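You operate a simulated robot arm through the tools that you are given. There is no shell and no other tool. Be economical: measure what you need, move in short steps, check, and stop when the job is done.

Carry out the task below with a simulated robot arm. There is one attempt and no reset: what you move stays moved.

TASK
Take the chock from the top of the wood-topped bench and put it on top of the white panel. Then stack the grey weight from the top of the wood-topped bench on top of the blue weight.
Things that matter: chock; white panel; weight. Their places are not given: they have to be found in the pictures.

It is judged by the outcome, as a careful person would: the job done as asked, and still so three seconds after it is handed in. It fails if anything else is knocked over, pushed out of place, dropped, spilled or broken.

THE ROBOT
A 6-joint arm with a two-finger parallel gripper, fixed in place. Base frame: the origin is at the foot of the arm, x ahead of it, y to its left, z up; the work surface is at about z = 86. Lengths are in cm, angles in degrees, forces in N, time in s.
With the tool pointing down near the work surface it reaches from about 24 to 64 cm from the base axis. Its first joint turns from -66.0 to 66.0 degrees. Payload 2.7 kg.
Tool frame: the origin (TCP) lies between the finger pads and is the grasp point; the fingertips stand 2.3 cm ahead of it; z points along the fingers, y is the line along which they close. The gripper opens to 9.4 cm. The fingers are 3.8 cm wide and 1 cm thick; the gripper's body (5.4 by 9.6 cm) begins 3.9 cm behind the TCP.
Orientation is told as [roll, pitch, yaw] about the base's x, y, z axes, in that order, counted from this pose: with the fingers straight down and closing along the base's y, the tool's x points along the base's -x, its y along +y and its z along -z.

THE INTERFACE
- The arm moves only by the tool jog_arm. Its argument "targets" is text: rows parted by semicolons, each of 7 numbers parted by spaces: the gripper command, from -1 (fully open) to 1 (shut), values between in proportion, then the shift along the tool's x, y, z in cm, then the turn, a rotation vector about the tool's x, y, z in degrees. In form: jaw tx ty tz rx ry rz; .... A call has 1 to 12 rows; each row is the pose to reach, as a shift and turn from the pose commanded when the call began, along the tool's axes at that moment. A row lasts 0.2 s, in which the tool goes at most 5 cm and 8.6 degrees; a call with a longer step from one row to the next is refused whole, and so is a gripper value outside its range. A pose out of reach is approached as far as the arm can. The call stops where the force on the tool passes 40 N (or 10 N more than at its start, if that is more) or the arm is blocked; 0.2 s more then pass. The fingers move at their own pace (about 4.5 cm/s each) and stop on an object; they squeeze with about 20 N. The grip force told is the motor's: it shows also when the fingers shut on nothing. Time passes only in rows, and 0.2 s behind the last, so rows that repeat a pose let the fingers close. It gives the time, the measured TCP pose, the force on the tool (base axes), the opening and the grip force at its end, in the units of the frame above (readings bear some noise).
- Cameras (640 x 400 px; columns grow to the right, rows downward): "scene" is fixed at [8.75, -45.52, 139.09]; the picture's right is [0.55, -0.83, 0.00], its down [-0.58, -0.38, -0.72] and it looks along [0.60, 0.40, -0.69] (base axes); focal length 346 px, centre (320, 200). "wrist" rides on the gripper at [-3.9, 0, -4.4] in the tool frame; the picture's right is [0.00, -1.00, 0.00], its down [0.97, 0.00, -0.24] and it looks along [0.24, 0.00, 0.97] (tool axes); focal length 218 px, centre (320, 200).
- grab_frame(camera): a new picture of that camera. No time passes.
- locate(camera, pixels): there is no depth. For up to 12 entries [column, row, z] of the newest picture of that camera ("zoom" is the newest enlarged one), the place [x, y] in the base frame at which the ray of that pixel passes the height z, good to about 0.2 cm. No time passes.
- inspect(camera, box): a new picture of the part [left, top, right, bottom] of that camera's present view, enlarged. No time passes.
- hand_in(): hands the job in; it is judged then, once.

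Work in short steps. Measure before you move; look again where a grasp or a placing could have gone wrong, and mend it. You have 80 turns and 38 pictures in all, the two below and enlarged ones among them. Open the gripper and draw the arm clear of the work before you hand the job in, unless the task says otherwise; then end with one line.

The tools are called after "Emit:" by a JSON object that holds its "method" and its "body". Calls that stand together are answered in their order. jog_arm: Moves the arm, as the interface text tells. Its arguments: {"type":"object","properties":{"targets":{"type":"string"}},"required":["targets"]} The other tools are called the same way: grab_frame (camera) takes a picture; locate (camera, pixels) gives the place at which the rays of pixels pass given heights; inspect (camera, box) takes an enlarged picture of a part of a camera's view; hand_in () hands the job in.

At the start:

```text
clock: 0.0
ee_pos: [29.32, -17.19, 112.93]
ee_rot: [0.0, -0.3, 0.0]
ft_force: [0.1, 0.0, -0.2]
opening: 9.38
finger_force: 0.2
```

scene: 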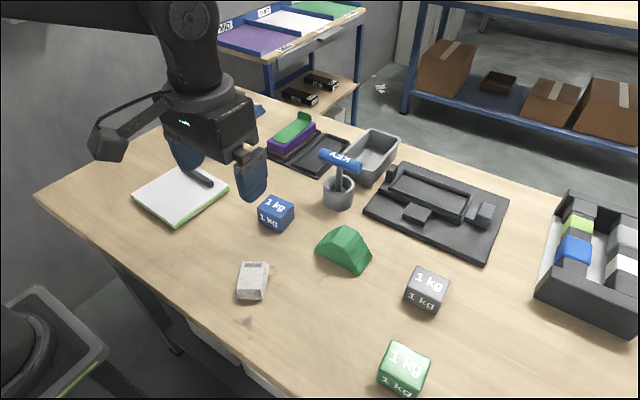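
wrist: 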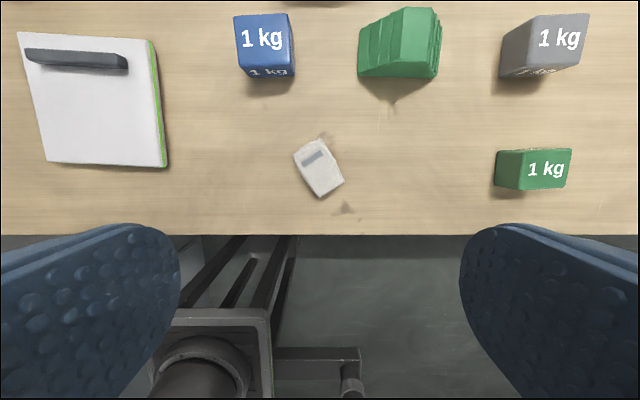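

I'll look closer at the green block, the small whitish item and the white panel.

Emit:
{"method": "inspect", "body": {"camera": "scene", "box": [220, 180, 460, 330]}}

Emit:
{"method": "inspect", "body": {"camera": "scene", "box": [110, 100, 350, 250]}}

Emit:
{"method": "inspect", "body": {"camera": "wrist", "box": [220, 0, 460, 210]}}

```text
2.67 times, centred on (340, 255) of scene
```

zoom: 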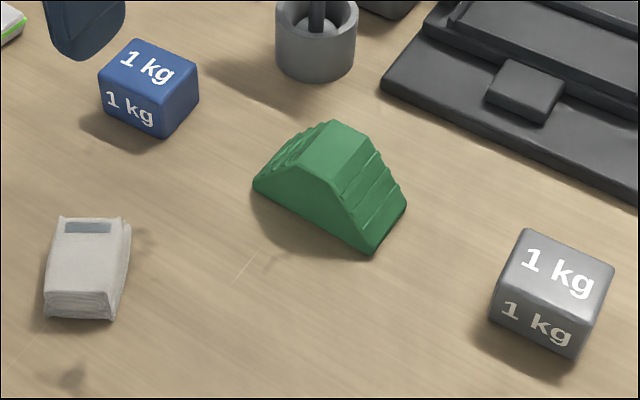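

```text
2.67 times, centred on (230, 175) of scene
```

zoom: 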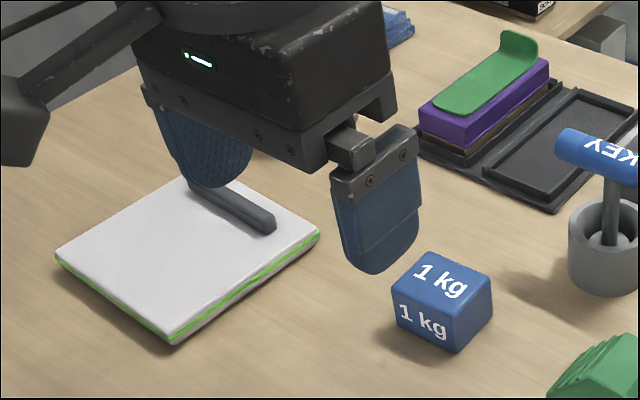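

```text
1.90 times, centred on (340, 105) of wrist
```

zoom: 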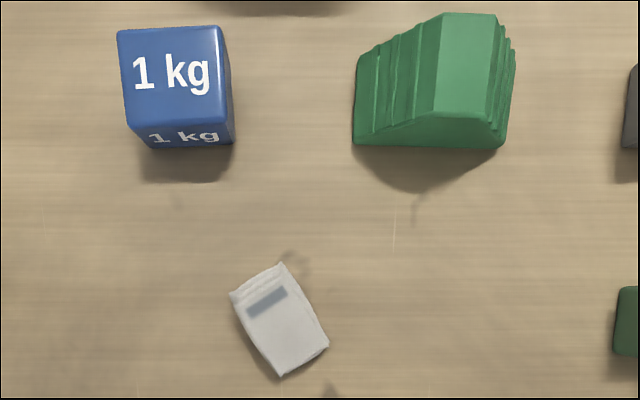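

The chock is the green wedge, the panel is the white slab with the black bar. I measure the corners of chock, weights and panel.

Emit:
{"method": "locate", "body": {"camera": "zoom", "pixels": [[353, 146, 86], [502, 148, 86], [435, 117, 91], [490, 115, 91], [442, 14, 91], [495, 14, 91], [118, 30, 91], [217, 26, 91], [127, 124, 91], [224, 118, 91], [150, 148, 86], [233, 143, 86]]}}

Emit:
{"method": "locate", "body": {"camera": "scene", "pixels": [[358, 274, 86], [315, 251, 86], [345, 225, 91], [359, 231, 91], [330, 247, 91], [345, 250, 91], [416, 265, 91], [450, 277, 91], [437, 299, 91], [405, 287, 91], [434, 316, 86], [404, 302, 86]]}}

Emit:
{"method": "locate", "body": {"camera": "wrist", "pixels": [[17, 31, 88], [152, 39, 88], [163, 167, 86], [46, 162, 88], [25, 55, 90], [127, 62, 90], [536, 18, 91], [589, 14, 91], [579, 65, 91], [527, 72, 91], [510, 78, 86], [550, 75, 86]]}}

Emit:
{"method": "locate", "body": {"camera": "scene", "pixels": [[131, 196, 88], [173, 225, 88], [229, 187, 88], [174, 228, 86], [209, 185, 90], [268, 194, 91], [294, 207, 91], [280, 222, 91], [258, 213, 91], [282, 231, 86], [259, 221, 86], [294, 219, 86]]}}

```text
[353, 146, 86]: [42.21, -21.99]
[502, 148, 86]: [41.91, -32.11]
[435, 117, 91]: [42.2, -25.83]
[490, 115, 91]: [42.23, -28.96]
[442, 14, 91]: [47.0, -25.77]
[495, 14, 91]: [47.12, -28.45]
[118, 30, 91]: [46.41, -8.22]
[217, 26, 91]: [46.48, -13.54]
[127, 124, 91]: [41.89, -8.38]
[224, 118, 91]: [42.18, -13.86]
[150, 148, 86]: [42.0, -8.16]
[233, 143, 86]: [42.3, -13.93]
```

```text
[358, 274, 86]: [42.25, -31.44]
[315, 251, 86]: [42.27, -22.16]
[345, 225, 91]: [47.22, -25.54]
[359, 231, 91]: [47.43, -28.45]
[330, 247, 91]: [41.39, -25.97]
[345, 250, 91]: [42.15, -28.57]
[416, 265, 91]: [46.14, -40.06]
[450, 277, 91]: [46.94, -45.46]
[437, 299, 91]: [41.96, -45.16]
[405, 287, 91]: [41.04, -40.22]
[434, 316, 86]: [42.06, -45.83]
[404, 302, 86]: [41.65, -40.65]
```

```text
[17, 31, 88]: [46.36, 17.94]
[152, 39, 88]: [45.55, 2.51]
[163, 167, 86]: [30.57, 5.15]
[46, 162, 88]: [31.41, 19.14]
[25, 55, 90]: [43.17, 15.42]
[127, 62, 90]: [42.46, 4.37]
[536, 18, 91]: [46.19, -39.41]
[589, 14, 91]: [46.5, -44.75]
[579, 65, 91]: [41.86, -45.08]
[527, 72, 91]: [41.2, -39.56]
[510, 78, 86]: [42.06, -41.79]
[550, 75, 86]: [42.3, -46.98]
```

```text
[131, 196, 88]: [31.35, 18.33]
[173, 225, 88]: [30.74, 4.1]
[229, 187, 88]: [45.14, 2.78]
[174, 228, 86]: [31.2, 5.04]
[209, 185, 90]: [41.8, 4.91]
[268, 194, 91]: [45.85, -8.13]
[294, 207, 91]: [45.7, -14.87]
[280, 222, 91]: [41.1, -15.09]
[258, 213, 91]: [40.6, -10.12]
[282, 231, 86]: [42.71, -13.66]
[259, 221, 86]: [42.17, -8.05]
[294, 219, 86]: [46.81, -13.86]
```

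Chock spans about x 42.2–47.2, y −22 to −31.7, so centre (44.6, −27.1), flat faces toward ±x. I move above it while turning the tool 90° so the fingers close along x.

Emit:
{"method": "jog_arm", "body": {"targets": "-1 -1.39 -0.9 1 0 0 8.18; -1 -2.78 -1.8 2 0 0 16.36; -1 -4.17 -2.7 3 0 0 24.55; -1 -5.56 -3.6 4 0 0 32.73; -1 -6.95 -4.5 5 0 0 40.9; -1 -8.35 -5.4 6 0 0 49.1; -1 -9.74 -6.3 7 0 0 57.27; -1 -11.1 -7.2 8 0 0 65.45; -1 -12.5 -8.1 9 0 0 73.64; -1 -13.9 -9 10 0 0 81.8; -1 -15.28 -9.91 11 0 0 90; -1 -15.28 -9.91 11 0 0 90"}}

Emit:
{"method": "grab_frame", "body": {"camera": "wrist"}}

```text
clock: 2.6
ee_pos: [44.77, -27.09, 102.02]
ee_rot: [0.1, 0.0, -90.2]
ft_force: [0.4, -0.9, 0.1]
opening: 9.4
finger_force: 0.0
```

```text
32 pictures are left
```

wrist: 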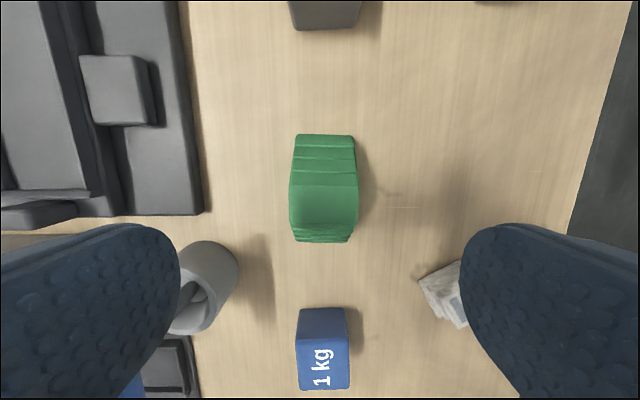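

The chock sits centred under the gripper at about (324,190). I check clearances to the cup and tray for the left finger.

Emit:
{"method": "locate", "body": {"camera": "wrist", "pixels": [[290, 187, 91], [358, 186, 91], [294, 224, 91], [355, 224, 91], [297, 135, 86], [355, 137, 86], [203, 213, 87.5], [238, 265, 92], [205, 240, 92], [300, 242, 86]]}}

Emit:
{"method": "inspect", "body": {"camera": "scene", "box": [220, 110, 460, 260]}}

```text
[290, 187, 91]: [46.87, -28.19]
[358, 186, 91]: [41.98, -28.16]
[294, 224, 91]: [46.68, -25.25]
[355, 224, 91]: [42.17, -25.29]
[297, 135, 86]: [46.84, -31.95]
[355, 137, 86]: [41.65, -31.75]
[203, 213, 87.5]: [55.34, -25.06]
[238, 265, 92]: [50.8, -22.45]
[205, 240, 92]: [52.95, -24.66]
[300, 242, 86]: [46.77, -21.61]
```

```text
2.67 times, centred on (340, 185) of scene
```

zoom: 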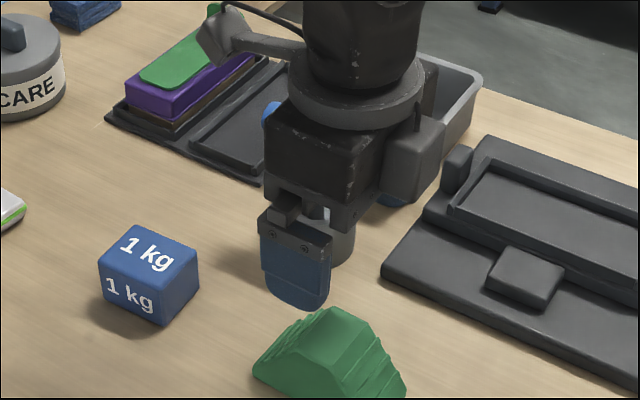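

Cup edge (50.8, −22.5) and hammer head (x>53) are clear if the jaws are only opened ~7.5 cm. I descend with the small centring correction.

Emit:
{"method": "jog_arm", "body": {"targets": "-0.6 0.3 -0.25 0 0 0 0; -0.6 0.3 -0.25 2 0 0 0; -0.6 0.3 -0.25 4 0 0 0; -0.6 0.3 -0.25 6 0 0 0; -0.6 0.3 -0.25 8 0 0 0; -0.6 0.3 -0.25 10 0 0 0; -0.6 0.3 -0.25 11.5 0 0 0; -0.6 0.3 -0.25 12.5 0 0 0; -0.6 0.3 -0.25 13 0 0 0; -0.6 0.3 -0.25 13 0 0 0"}}

Emit:
{"method": "grab_frame", "body": {"camera": "scene"}}

```text
clock: 4.8
ee_pos: [44.59, -26.82, 89.08]
ee_rot: [0.2, 0.0, -90.1]
ft_force: [-0.4, 0.7, -0.7]
opening: 7.51
finger_force: 0.0
```

```text
30 pictures are left
```

scene: 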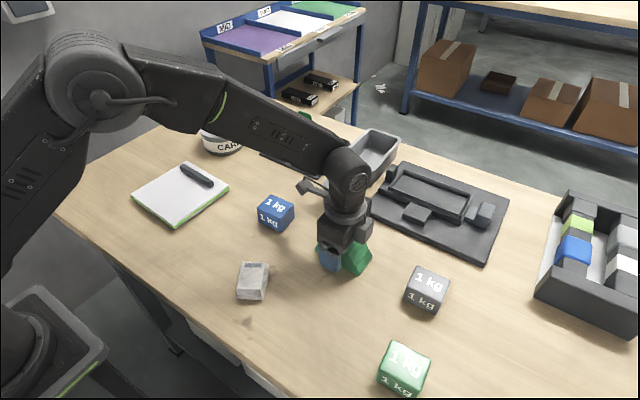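

In position, no contact. I close on the chock and take a closer look at the white slab.

Emit:
{"method": "jog_arm", "body": {"targets": "1 0 0 0 0 0 0; 1 0 0 0 0 0 0; 1 0 0 0 0 0 0; 1 0 0 0 0 0 0; 1 0 0 0 0 0 0"}}

Emit:
{"method": "inspect", "body": {"camera": "scene", "box": [120, 120, 280, 240]}}

Emit:
{"method": "inspect", "body": {"camera": "scene", "box": [190, 0, 390, 120]}}

```text
clock: 6.0
ee_pos: [44.5, -26.83, 88.89]
ee_rot: [0.2, -0.1, -90.1]
ft_force: [-0.5, 0.8, 0.6]
opening: 5.1
finger_force: 20.2
```

```text
3.33 times, centred on (200, 180) of scene
```

zoom: 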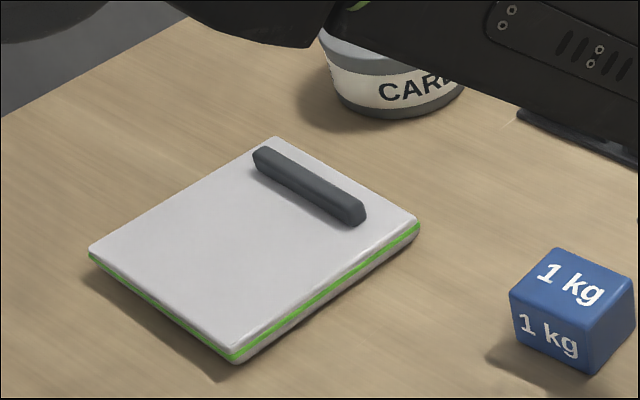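

```text
3.20 times, centred on (290, 60) of scene
```

zoom: 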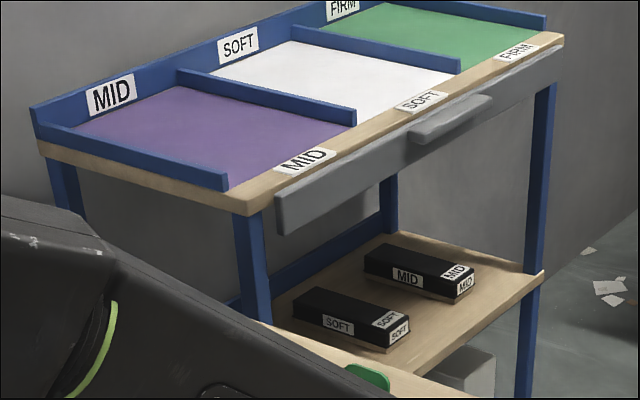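

Chock gripped at opening 5.1. The bench slab is the only reachable white panel (the trolley is ~1.5 m away). I lift the chock.

Emit:
{"method": "jog_arm", "body": {"targets": "1 0 0 -1 0 0 0; 1 0 0 -3 0 0 0; 1 0 0 -6 0 0 0; 1 0 0 -9 0 0 0; 1 0 0 -12 0 0 0; 1 0 0 -13 0 0 0; 1 0 0 -13 0 0 0"}}

Emit:
{"method": "grab_frame", "body": {"camera": "wrist"}}

```text
clock: 7.6
ee_pos: [44.51, -26.82, 101.96]
ee_rot: [0.2, -0.1, -90.1]
ft_force: [-0.7, 0.4, -3.4]
opening: 4.99
finger_force: 20.7
```

```text
27 pictures are left
```

wrist: 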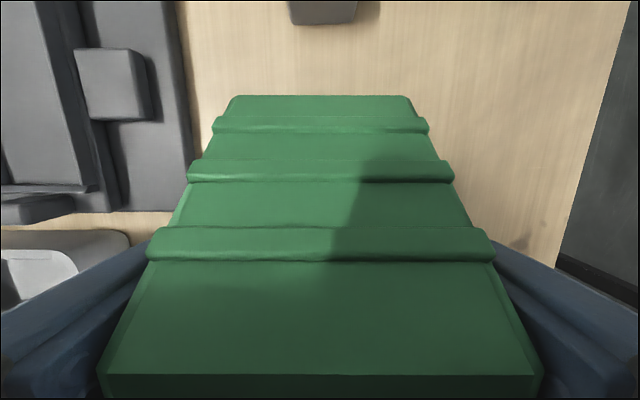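

The chock is held level. I carry it to above the panel's free area, about (35.5, 11.5).

Emit:
{"method": "jog_arm", "body": {"targets": "1 2 -0.5 0 0 0 0; 1 5 -1.5 0 0 0 0; 1 9 -2.5 0 0 0 0; 1 13 -3.5 0 0 0 0; 1 17 -4.5 0 0 0 0; 1 21 -5.5 0 0 0 0; 1 25 -6.5 0 0 0 0; 1 29 -7.5 0 0 0 0; 1 33 -8.5 0 0 0 0; 1 36.5 -9 0 0 0 0; 1 38.3 -9 0 0 0 0; 1 38.3 -9 0 0 0 0"}}

Emit:
{"method": "grab_frame", "body": {"camera": "scene"}}

Emit:
{"method": "grab_frame", "body": {"camera": "wrist"}}

```text
clock: 10.2
ee_pos: [35.55, 11.54, 101.89]
ee_rot: [0.3, 0.0, -90.1]
ft_force: [-0.5, 0.2, -2.5]
opening: 5.02
finger_force: 19.5
```

```text
26 pictures are left
```

scene: 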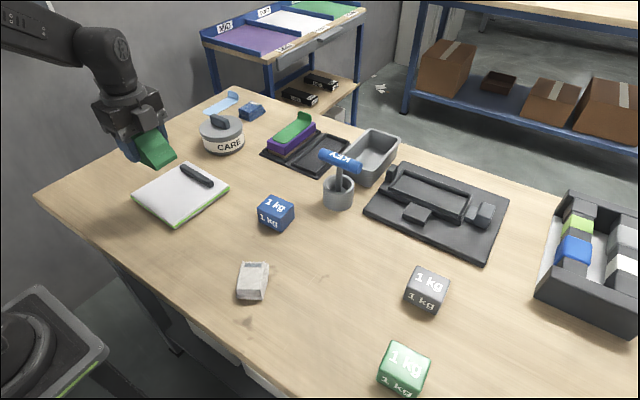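

```text
25 pictures are left
```

wrist: 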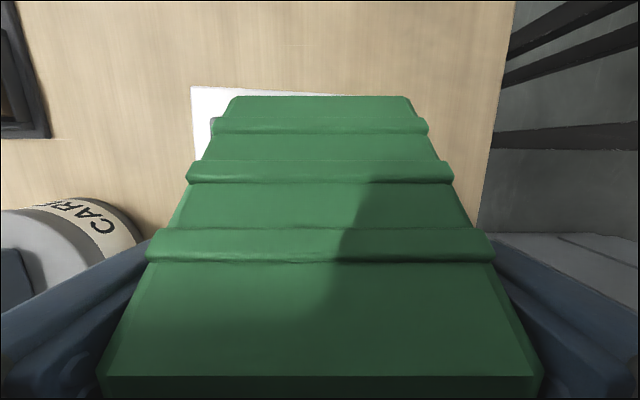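

Position (35.55, 11.54) is over the free area. I lower to just above the panel and check.

Emit:
{"method": "jog_arm", "body": {"targets": "1 0 0 2 0 0 0; 1 0 0 4 0 0 0; 1 0 0 6 0 0 0; 1 0 0 8 0 0 0; 1 0 0 9.3 0 0 0; 1 0 0 9.9 0 0 0; 1 0 0 10.3 0 0 0; 1 0 0 10.3 0 0 0"}}

Emit:
{"method": "inspect", "body": {"camera": "scene", "box": [120, 120, 280, 240]}}

```text
clock: 12.0
ee_pos: [35.6, 11.4, 91.6]
ee_rot: [0.2, 0.0, -90.0]
ft_force: [0.5, -0.6, -3.0]
opening: 5.0
finger_force: 19.9
```

```text
3.33 times, centred on (200, 180) of scene
```

zoom: 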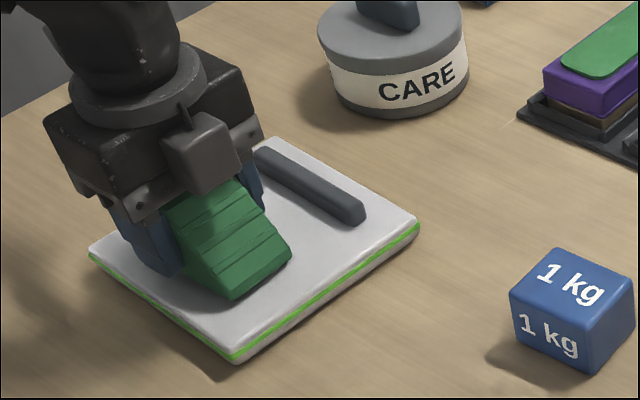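

Still a little air below the chock, no contact force. I lower in small steps until it touches.

Emit:
{"method": "jog_arm", "body": {"targets": "1 0 0 0.2 0 0 0; 1 0 0 0.4 0 0 0; 1 0 0 0.6 0 0 0; 1 0 0 0.8 0 0 0; 1 0 0 0.8 0 0 0"}}

```text
clock: 13.2
ee_pos: [35.55, 11.44, 90.82]
ee_rot: [0.3, 0.1, -90.0]
ft_force: [-7.3, -0.9, 29.9]
opening: 4.94
finger_force: 19.7
```

Contact (30 N up). I ease off slightly and release gently to about 7 cm.

Emit:
{"method": "jog_arm", "body": {"targets": "1 0 0 -0.1 0 0 0; 0 0 0 -0.1 0 0 0; -0.3 0 0 -0.1 0 0 0; -0.5 0 0 -0.1 0 0 0; -0.5 0 0 -0.1 0 0 0; -0.5 0 0 -0.1 0 0 0"}}

Emit:
{"method": "inspect", "body": {"camera": "scene", "box": [120, 120, 280, 240]}}

```text
clock: 14.6
ee_pos: [35.54, 11.42, 90.88]
ee_rot: [0.2, 0.0, -90.0]
ft_force: [-0.1, 0.1, -0.9]
opening: 7.06
finger_force: 0.0
```

```text
3.33 times, centred on (200, 180) of scene
```

zoom: 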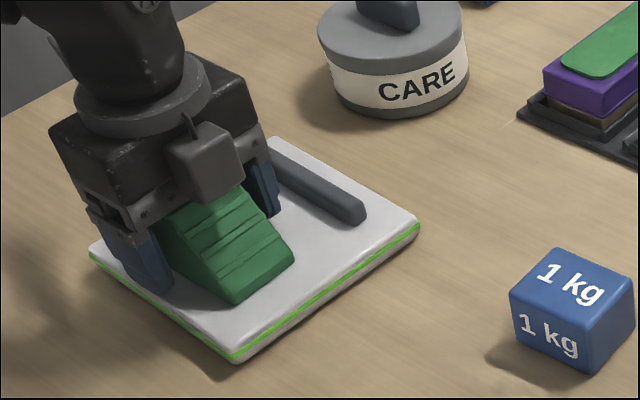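

Released cleanly and standing flat. I raise straight up.

Emit:
{"method": "jog_arm", "body": {"targets": "-0.5 0 0 -1 0 0 0; -0.5 0 0 -3 0 0 0; -0.5 0 0 -6 0 0 0; -0.5 0 0 -9 0 0 0; -0.5 0 0 -12 0 0 0; -0.5 0 0 -14 0 0 0; -0.5 0 0 -14 0 0 0"}}

Emit:
{"method": "grab_frame", "body": {"camera": "wrist"}}

```text
clock: 16.2
ee_pos: [35.5, 11.54, 104.88]
ee_rot: [0.2, 0.1, -90.0]
ft_force: [0.4, 0.1, -0.9]
opening: 7.05
finger_force: 0.0
```

```text
22 pictures are left
```

wrist: 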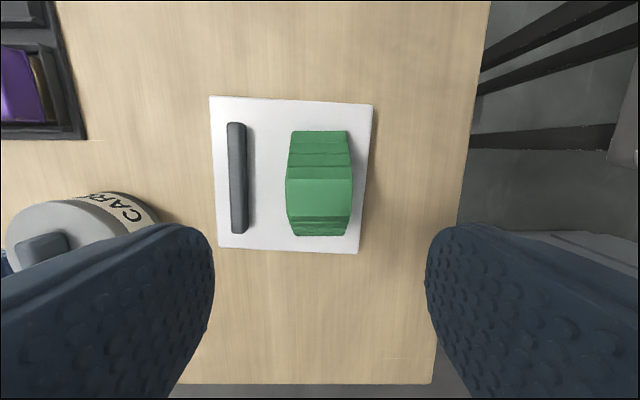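

Chock is well placed on the panel. Now I carry the empty gripper over toward the grey weight.

Emit:
{"method": "jog_arm", "body": {"targets": "-0.5 -4.2 0.5 0 0 0 0; -0.5 -8.4 1 0 0 0 0; -0.5 -12.6 1.5 0 0 0 0; -0.5 -16.8 2 0 0 0 0; -0.5 -21 2.5 0 0 0 0; -0.5 -25.2 3 0 0 0 0; -0.5 -29.4 3.5 0 0 0 0; -0.5 -33.6 4 0 0 0 0; -0.5 -37.8 4.5 0 0 0 0; -0.5 -42 5 0 0 0 0; -0.5 -45 5.5 0 0 0 0; -0.5 -46 5.5 0 0 0 0"}}

Emit:
{"method": "jog_arm", "body": {"targets": "-0.7 -0.7 0.1 0 0 0 -8.18; -0.7 -1.4 0.2 0 0 0 -16.36; -0.7 -2.1 0.3 0 0 0 -24.55; -0.7 -2.8 0.5 0 0 0 -32.73; -0.7 -3.5 0.8 0 0 0 -40.9; -0.7 -4.2 1.2 0 0 0 -49.1; -0.7 -4.9 1.6 0 0 0 -57.27; -0.7 -5.6 2 0 0 0 -65.45; -0.7 -6.3 2.4 0 0 0 -73.64; -0.7 -7 2.8 0 0 0 -81.8; -0.7 -8 3 0 0 0 -90; -0.7 -8 3 0 0 0 -90"}}

Emit:
{"method": "grab_frame", "body": {"camera": "wrist"}}

```text
clock: 18.8
ee_pos: [40.9, -34.5, 104.92]
ee_rot: [0.2, 0.0, -89.9]
ft_force: [-0.3, -0.1, 0.6]
opening: 7.04
finger_force: 0.1
```

```text
clock: 21.4
ee_pos: [44.05, -42.72, 104.83]
ee_rot: [0.0, -0.3, 0.1]
ft_force: [0.5, 0.2, 0.4]
opening: 8.0
finger_force: 0.0
```

```text
21 pictures are left
```

wrist: 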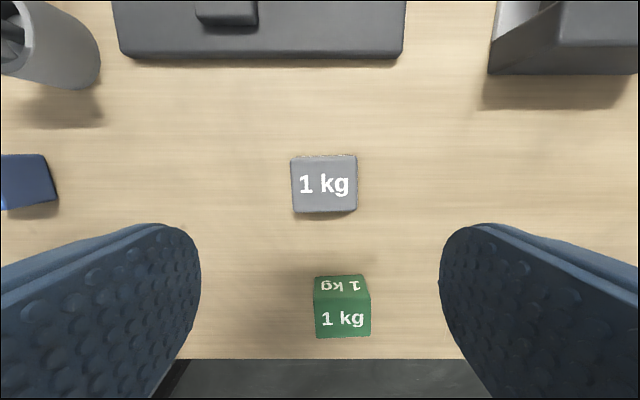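

Emit:
{"method": "inspect", "body": {"camera": "wrist", "box": [272, 140, 376, 225]}}

Emit:
{"method": "locate", "body": {"camera": "wrist", "pixels": [[290, 158, 91], [356, 155, 91], [357, 210, 91], [294, 212, 91], [317, 293, 91], [370, 290, 91], [315, 275, 86], [365, 275, 86]]}}

```text
4.71 times, centred on (324, 182) of wrist
```

zoom: 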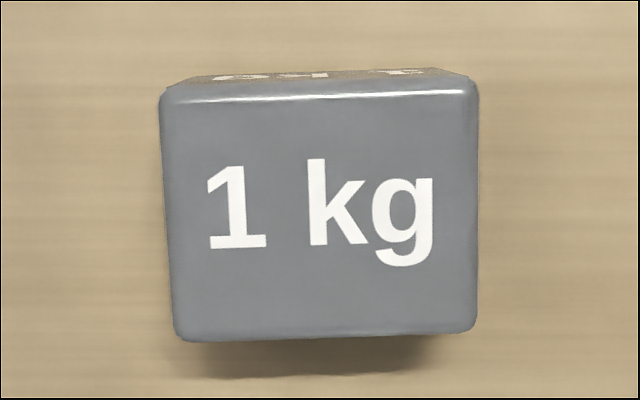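

```text
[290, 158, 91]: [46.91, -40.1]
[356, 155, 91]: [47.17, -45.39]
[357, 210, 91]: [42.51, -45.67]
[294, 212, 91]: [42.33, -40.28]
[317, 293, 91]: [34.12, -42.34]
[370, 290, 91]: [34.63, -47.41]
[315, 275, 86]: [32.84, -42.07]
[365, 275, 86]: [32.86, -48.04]
```

Emit:
{"method": "locate", "body": {"camera": "zoom", "pixels": [[159, 88, 91], [477, 78, 91], [479, 332, 91], [176, 342, 91], [315, 78, 91], [328, 338, 91]]}}

```text
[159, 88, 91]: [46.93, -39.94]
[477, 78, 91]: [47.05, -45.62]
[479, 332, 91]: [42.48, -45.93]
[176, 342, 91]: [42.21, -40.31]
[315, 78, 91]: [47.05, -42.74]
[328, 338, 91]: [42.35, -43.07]
```

Grey weight centre is about (44.5, −42.85), yaw ≈ +2°. I descend with fully open jaws around it along y.

Emit:
{"method": "jog_arm", "body": {"targets": "-1 -0.45 -0.15 0 0 0 -2; -1 -0.45 -0.15 3 0 0 -2; -1 -0.45 -0.15 6 0 0 -2; -1 -0.45 -0.15 9 0 0 -2; -1 -0.45 -0.15 11.5 0 0 -2; -1 -0.45 -0.15 13.5 0 0 -2; -1 -0.45 -0.15 15 0 0 -2; -1 -0.45 -0.15 15.9 0 0 -2; -1 -0.45 -0.15 15.9 0 0 -2"}}

Emit:
{"method": "grab_frame", "body": {"camera": "wrist"}}

Emit:
{"method": "inspect", "body": {"camera": "scene", "box": [340, 200, 500, 320]}}

```text
clock: 23.4
ee_pos: [44.47, -42.75, 88.96]
ee_rot: [0.0, -0.2, 1.9]
ft_force: [0.5, 0.9, -0.3]
opening: 9.38
finger_force: 0.1
```

```text
19 pictures are left
```

wrist: 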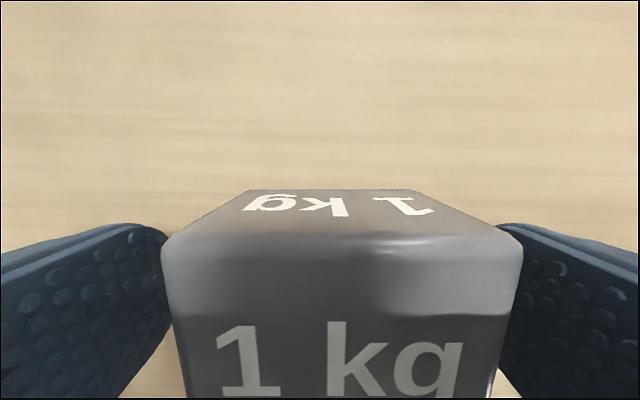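

```text
3.33 times, centred on (420, 260) of scene
```

zoom: 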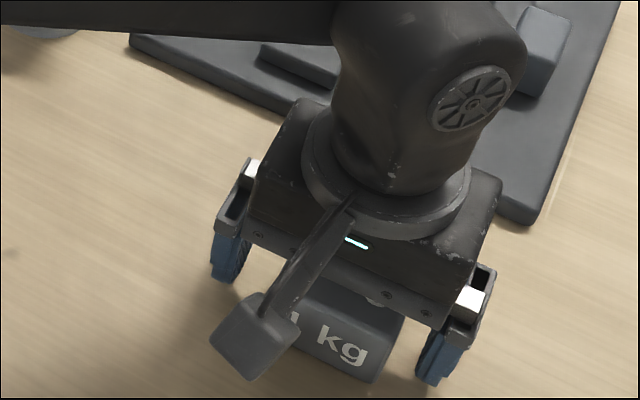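

Weight lies between the fingers. I close, then lift.

Emit:
{"method": "jog_arm", "body": {"targets": "1 0 0 0 0 0 0; 1 0 0 0 0 0 0; 1 0 0 0 0 0 0; 1 0 0 0 0 0 0; 1 0 0 0 0 0 0; 1 0 0 0 0 0 0; 1 0 0 -1 0 0 0; 1 0 0 -3 0 0 0; 1 0 0 -6 0 0 0; 1 0 0 -10 0 0 0; 1 0 0 -14 0 0 0; 1 0 0 -14 0 0 0"}}

Emit:
{"method": "grab_frame", "body": {"camera": "wrist"}}

Emit:
{"method": "inspect", "body": {"camera": "scene", "box": [240, 170, 320, 245]}}

```text
clock: 26.0
ee_pos: [44.46, -42.78, 103.03]
ee_rot: [0.1, -0.2, 1.9]
ft_force: [0.7, 0.2, -11.0]
opening: 5.98
finger_force: 20.4
```

```text
17 pictures are left
```

wrist: 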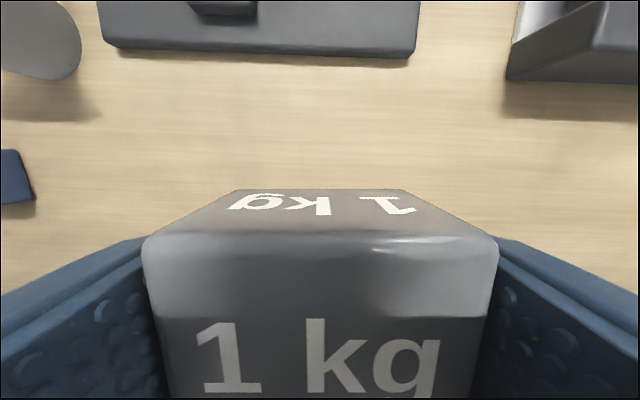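

```text
5.33 times, centred on (280, 208) of scene
```

zoom: 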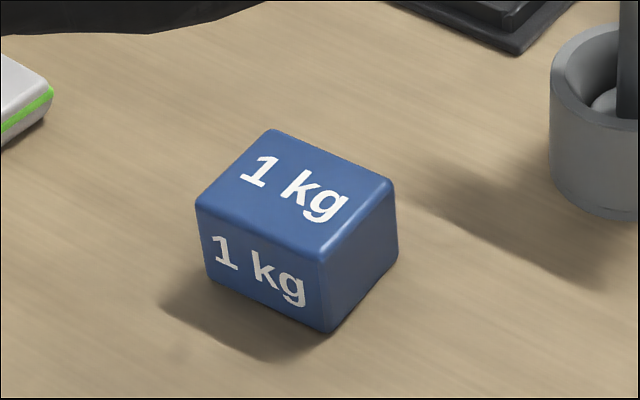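

Grey weight held (opening 5.98, 11 N). I measure the blue weight's faces.

Emit:
{"method": "locate", "body": {"camera": "zoom", "pixels": [[270, 130, 90.5], [396, 182, 90.5], [322, 250, 90.5], [196, 203, 90.5], [330, 334, 86], [210, 280, 86], [398, 256, 86], [322, 250, 91], [322, 250, 90], [396, 182, 90]]}}

```text
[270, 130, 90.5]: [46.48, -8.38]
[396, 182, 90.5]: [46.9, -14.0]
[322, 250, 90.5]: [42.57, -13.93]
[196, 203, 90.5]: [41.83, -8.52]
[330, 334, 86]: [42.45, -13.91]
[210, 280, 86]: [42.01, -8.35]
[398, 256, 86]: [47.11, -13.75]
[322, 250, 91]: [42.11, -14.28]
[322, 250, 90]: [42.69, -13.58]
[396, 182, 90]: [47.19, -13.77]
```

Blue weight centre ≈ (44.4, −11.2), top ≈ 90.5. I carry the grey one to a spot short of it, (36, −11.2), to view the blue one with the wrist camera.

Emit:
{"method": "jog_arm", "body": {"targets": "1 0.7 2 0 0 0 0; 1 1.5 5 0 0 0 0; 1 2.3 8.5 0 0 0 0; 1 3.1 12 0 0 0 0; 1 3.9 15.5 0 0 0 0; 1 4.7 19 0 0 0 0; 1 5.5 22.5 0 0 0 0; 1 6.3 26 0 0 0 0; 1 7 29 0 0 0 0; 1 7.4 31 0 0 0 0; 1 7.4 31.84 0 0 0 0; 1 7.4 31.84 0 0 0 0"}}

Emit:
{"method": "grab_frame", "body": {"camera": "wrist"}}

```text
clock: 28.6
ee_pos: [35.99, -11.0, 103.11]
ee_rot: [0.0, -0.2, 1.9]
ft_force: [0.1, 0.5, -10.0]
opening: 5.99
finger_force: 19.7
```

```text
15 pictures are left
```

wrist: 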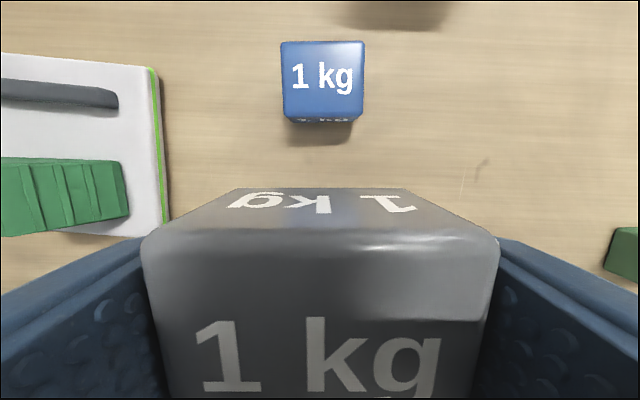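

Emit:
{"method": "locate", "body": {"camera": "wrist", "pixels": [[281, 42, 90.5], [365, 41, 90.5], [364, 118, 90.5], [284, 119, 90.5], [323, 42, 90.5], [324, 119, 90.5]]}}

```text
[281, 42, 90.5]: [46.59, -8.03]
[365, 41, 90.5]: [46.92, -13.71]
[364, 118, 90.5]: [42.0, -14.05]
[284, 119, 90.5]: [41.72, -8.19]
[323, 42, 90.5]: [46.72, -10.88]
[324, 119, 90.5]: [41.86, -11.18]
```

Blue centre ≈ (44.4, −11.1), yaw ≈ +3°. I move over it and lower to about 1 cm above.

Emit:
{"method": "jog_arm", "body": {"targets": "1 -2 -0.1 0 0 0 0; 1 -4.5 -0.2 0 0 0 -0.5; 1 -7 -0.3 0 0 0 -1; 1 -8.3 -0.38 0 0 0 -1; 1 -8.3 -0.38 2 0 0 -1; 1 -8.3 -0.38 4 0 0 -1; 1 -8.3 -0.38 6 0 0 -1; 1 -8.3 -0.38 7.5 0 0 -1; 1 -8.3 -0.38 8.5 0 0 -1; 1 -8.3 -0.38 8.5 0 0 -1"}}

Emit:
{"method": "inspect", "body": {"camera": "scene", "box": [220, 150, 340, 245]}}

```text
clock: 30.8
ee_pos: [44.25, -11.24, 94.43]
ee_rot: [0.0, -0.2, 3.0]
ft_force: [-0.5, -0.4, -9.6]
opening: 5.99
finger_force: 19.8
```

```text
4.21 times, centred on (280, 198) of scene
```

zoom: 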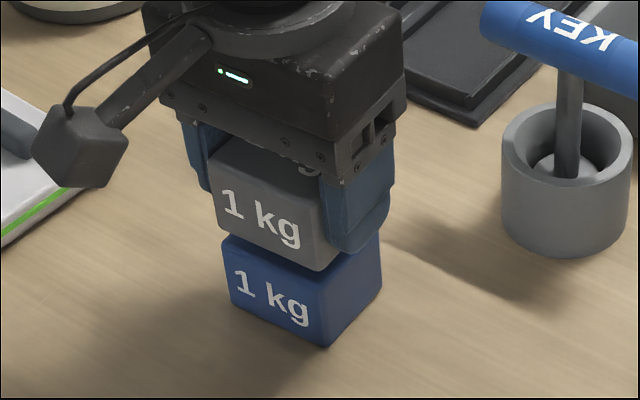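

Aligned over the blue weight with a gap of ~1 cm. I lower in small steps to contact.

Emit:
{"method": "jog_arm", "body": {"targets": "1 0 0 0.3 0 0 0; 1 0 0 0.5 0 0 0; 1 0 0 0.7 0 0 0; 1 0 0 0.85 0 0 0; 1 0 0 0.95 0 0 0; 1 0 0 0.95 0 0 0"}}

```text
clock: 32.2
ee_pos: [44.28, -11.22, 93.51]
ee_rot: [0.0, -0.2, 2.9]
ft_force: [0.4, -0.1, -9.8]
opening: 6.0
finger_force: 19.6
```

Emit:
{"method": "jog_arm", "body": {"targets": "1 0 0 0.1 0 0 0; 1 0 0 0.2 0 0 0; 1 0 0 0.2 0 0 0"}}

Emit:
{"method": "inspect", "body": {"camera": "scene", "box": [220, 150, 340, 245]}}

```text
clock: 33.0
ee_pos: [44.24, -11.3, 93.5]
ee_rot: [0.1, -0.2, 3.0]
ft_force: [-2.1, -1.1, 0.6]
opening: 6.0
finger_force: 20.3
```

```text
4.21 times, centred on (280, 198) of scene
```

zoom: 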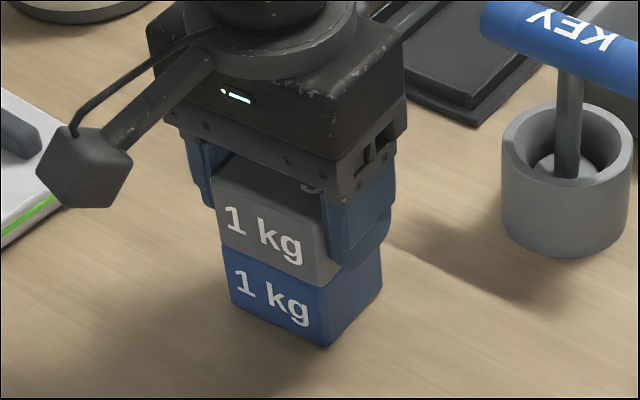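

The load has transferred to the blue weight (force −10 → 0.6). I release and rise straight up.

Emit:
{"method": "jog_arm", "body": {"targets": "0 0 0 0.2 0 0 0; -0.5 0 0 0.2 0 0 0; -0.9 0 0 0.2 0 0 0; -0.9 0 0 0.2 0 0 0; -0.9 0 0 0.2 0 0 0; -0.9 0 0 -0.5 0 0 0; -0.9 0 0 -2 0 0 0; -0.9 0 0 -5 0 0 0; -0.9 0 0 -8 0 0 0; -0.9 0 0 -11 0 0 0; -0.9 0 0 -14 0 0 0; -0.9 0 0 -14 0 0 0"}}

Emit:
{"method": "jog_arm", "body": {"targets": "-0.9 3 0 0 0 0 0; -0.9 6 0 0 0 0 0; -0.9 9 -1 0 0 0 0; -0.9 12 -2 0 0 0 0; -0.9 14 -3 0 0 0 0; -0.9 14 -3 0 0 0 0"}}

Emit:
{"method": "grab_frame", "body": {"camera": "scene"}}

Emit:
{"method": "inspect", "body": {"camera": "scene", "box": [120, 120, 340, 257]}}

Emit:
{"method": "grab_frame", "body": {"camera": "wrist"}}

```text
clock: 35.6
ee_pos: [44.1, -11.29, 107.48]
ee_rot: [-0.1, -0.1, 3.0]
ft_force: [0.0, -0.8, 0.3]
opening: 8.94
finger_force: 0.1
```

```text
clock: 37.0
ee_pos: [30.33, -15.08, 107.37]
ee_rot: [0.0, -0.2, 3.0]
ft_force: [-0.4, -0.7, 0.4]
opening: 8.93
finger_force: 0.1
```

```text
12 pictures are left
```

scene: 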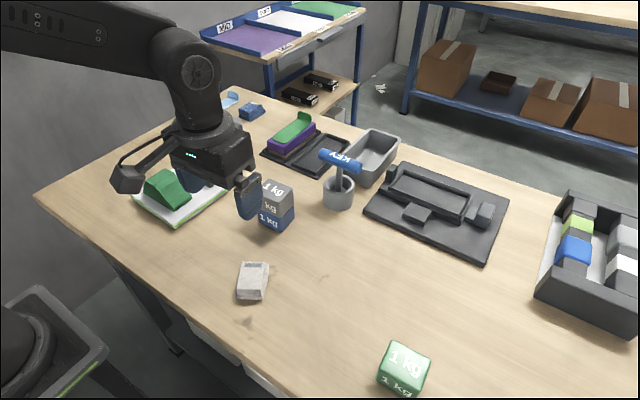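

```text
2.91 times, centred on (230, 188) of scene
```

zoom: 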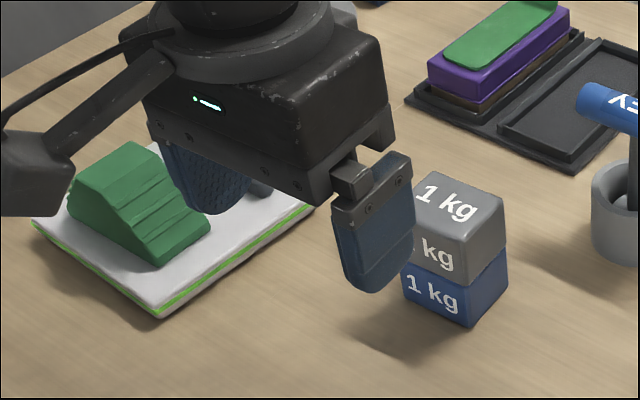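

```text
10 pictures are left
```

wrist: 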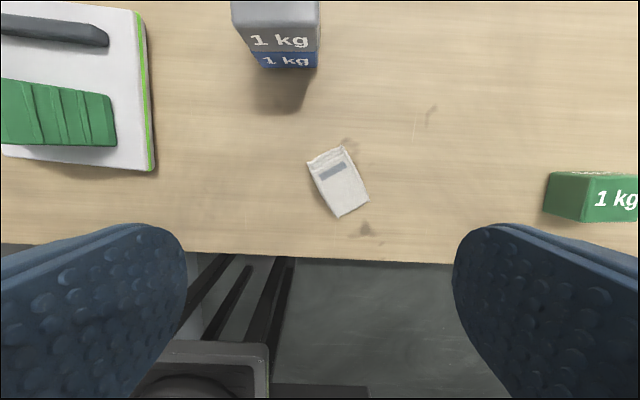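

The chock is on the panel and the grey weight is squarely on the blue one. Nothing else has moved, the gripper is open and the arm is clear, so I hand in.

Emit:
{"method": "hand_in", "body": {}}

```text
The job is handed in.
```

The green chock is on the white panel on the bench and the grey weight is stacked on the blue weight. In the last pictures both were stable, nothing else had moved, and the job is handed in.
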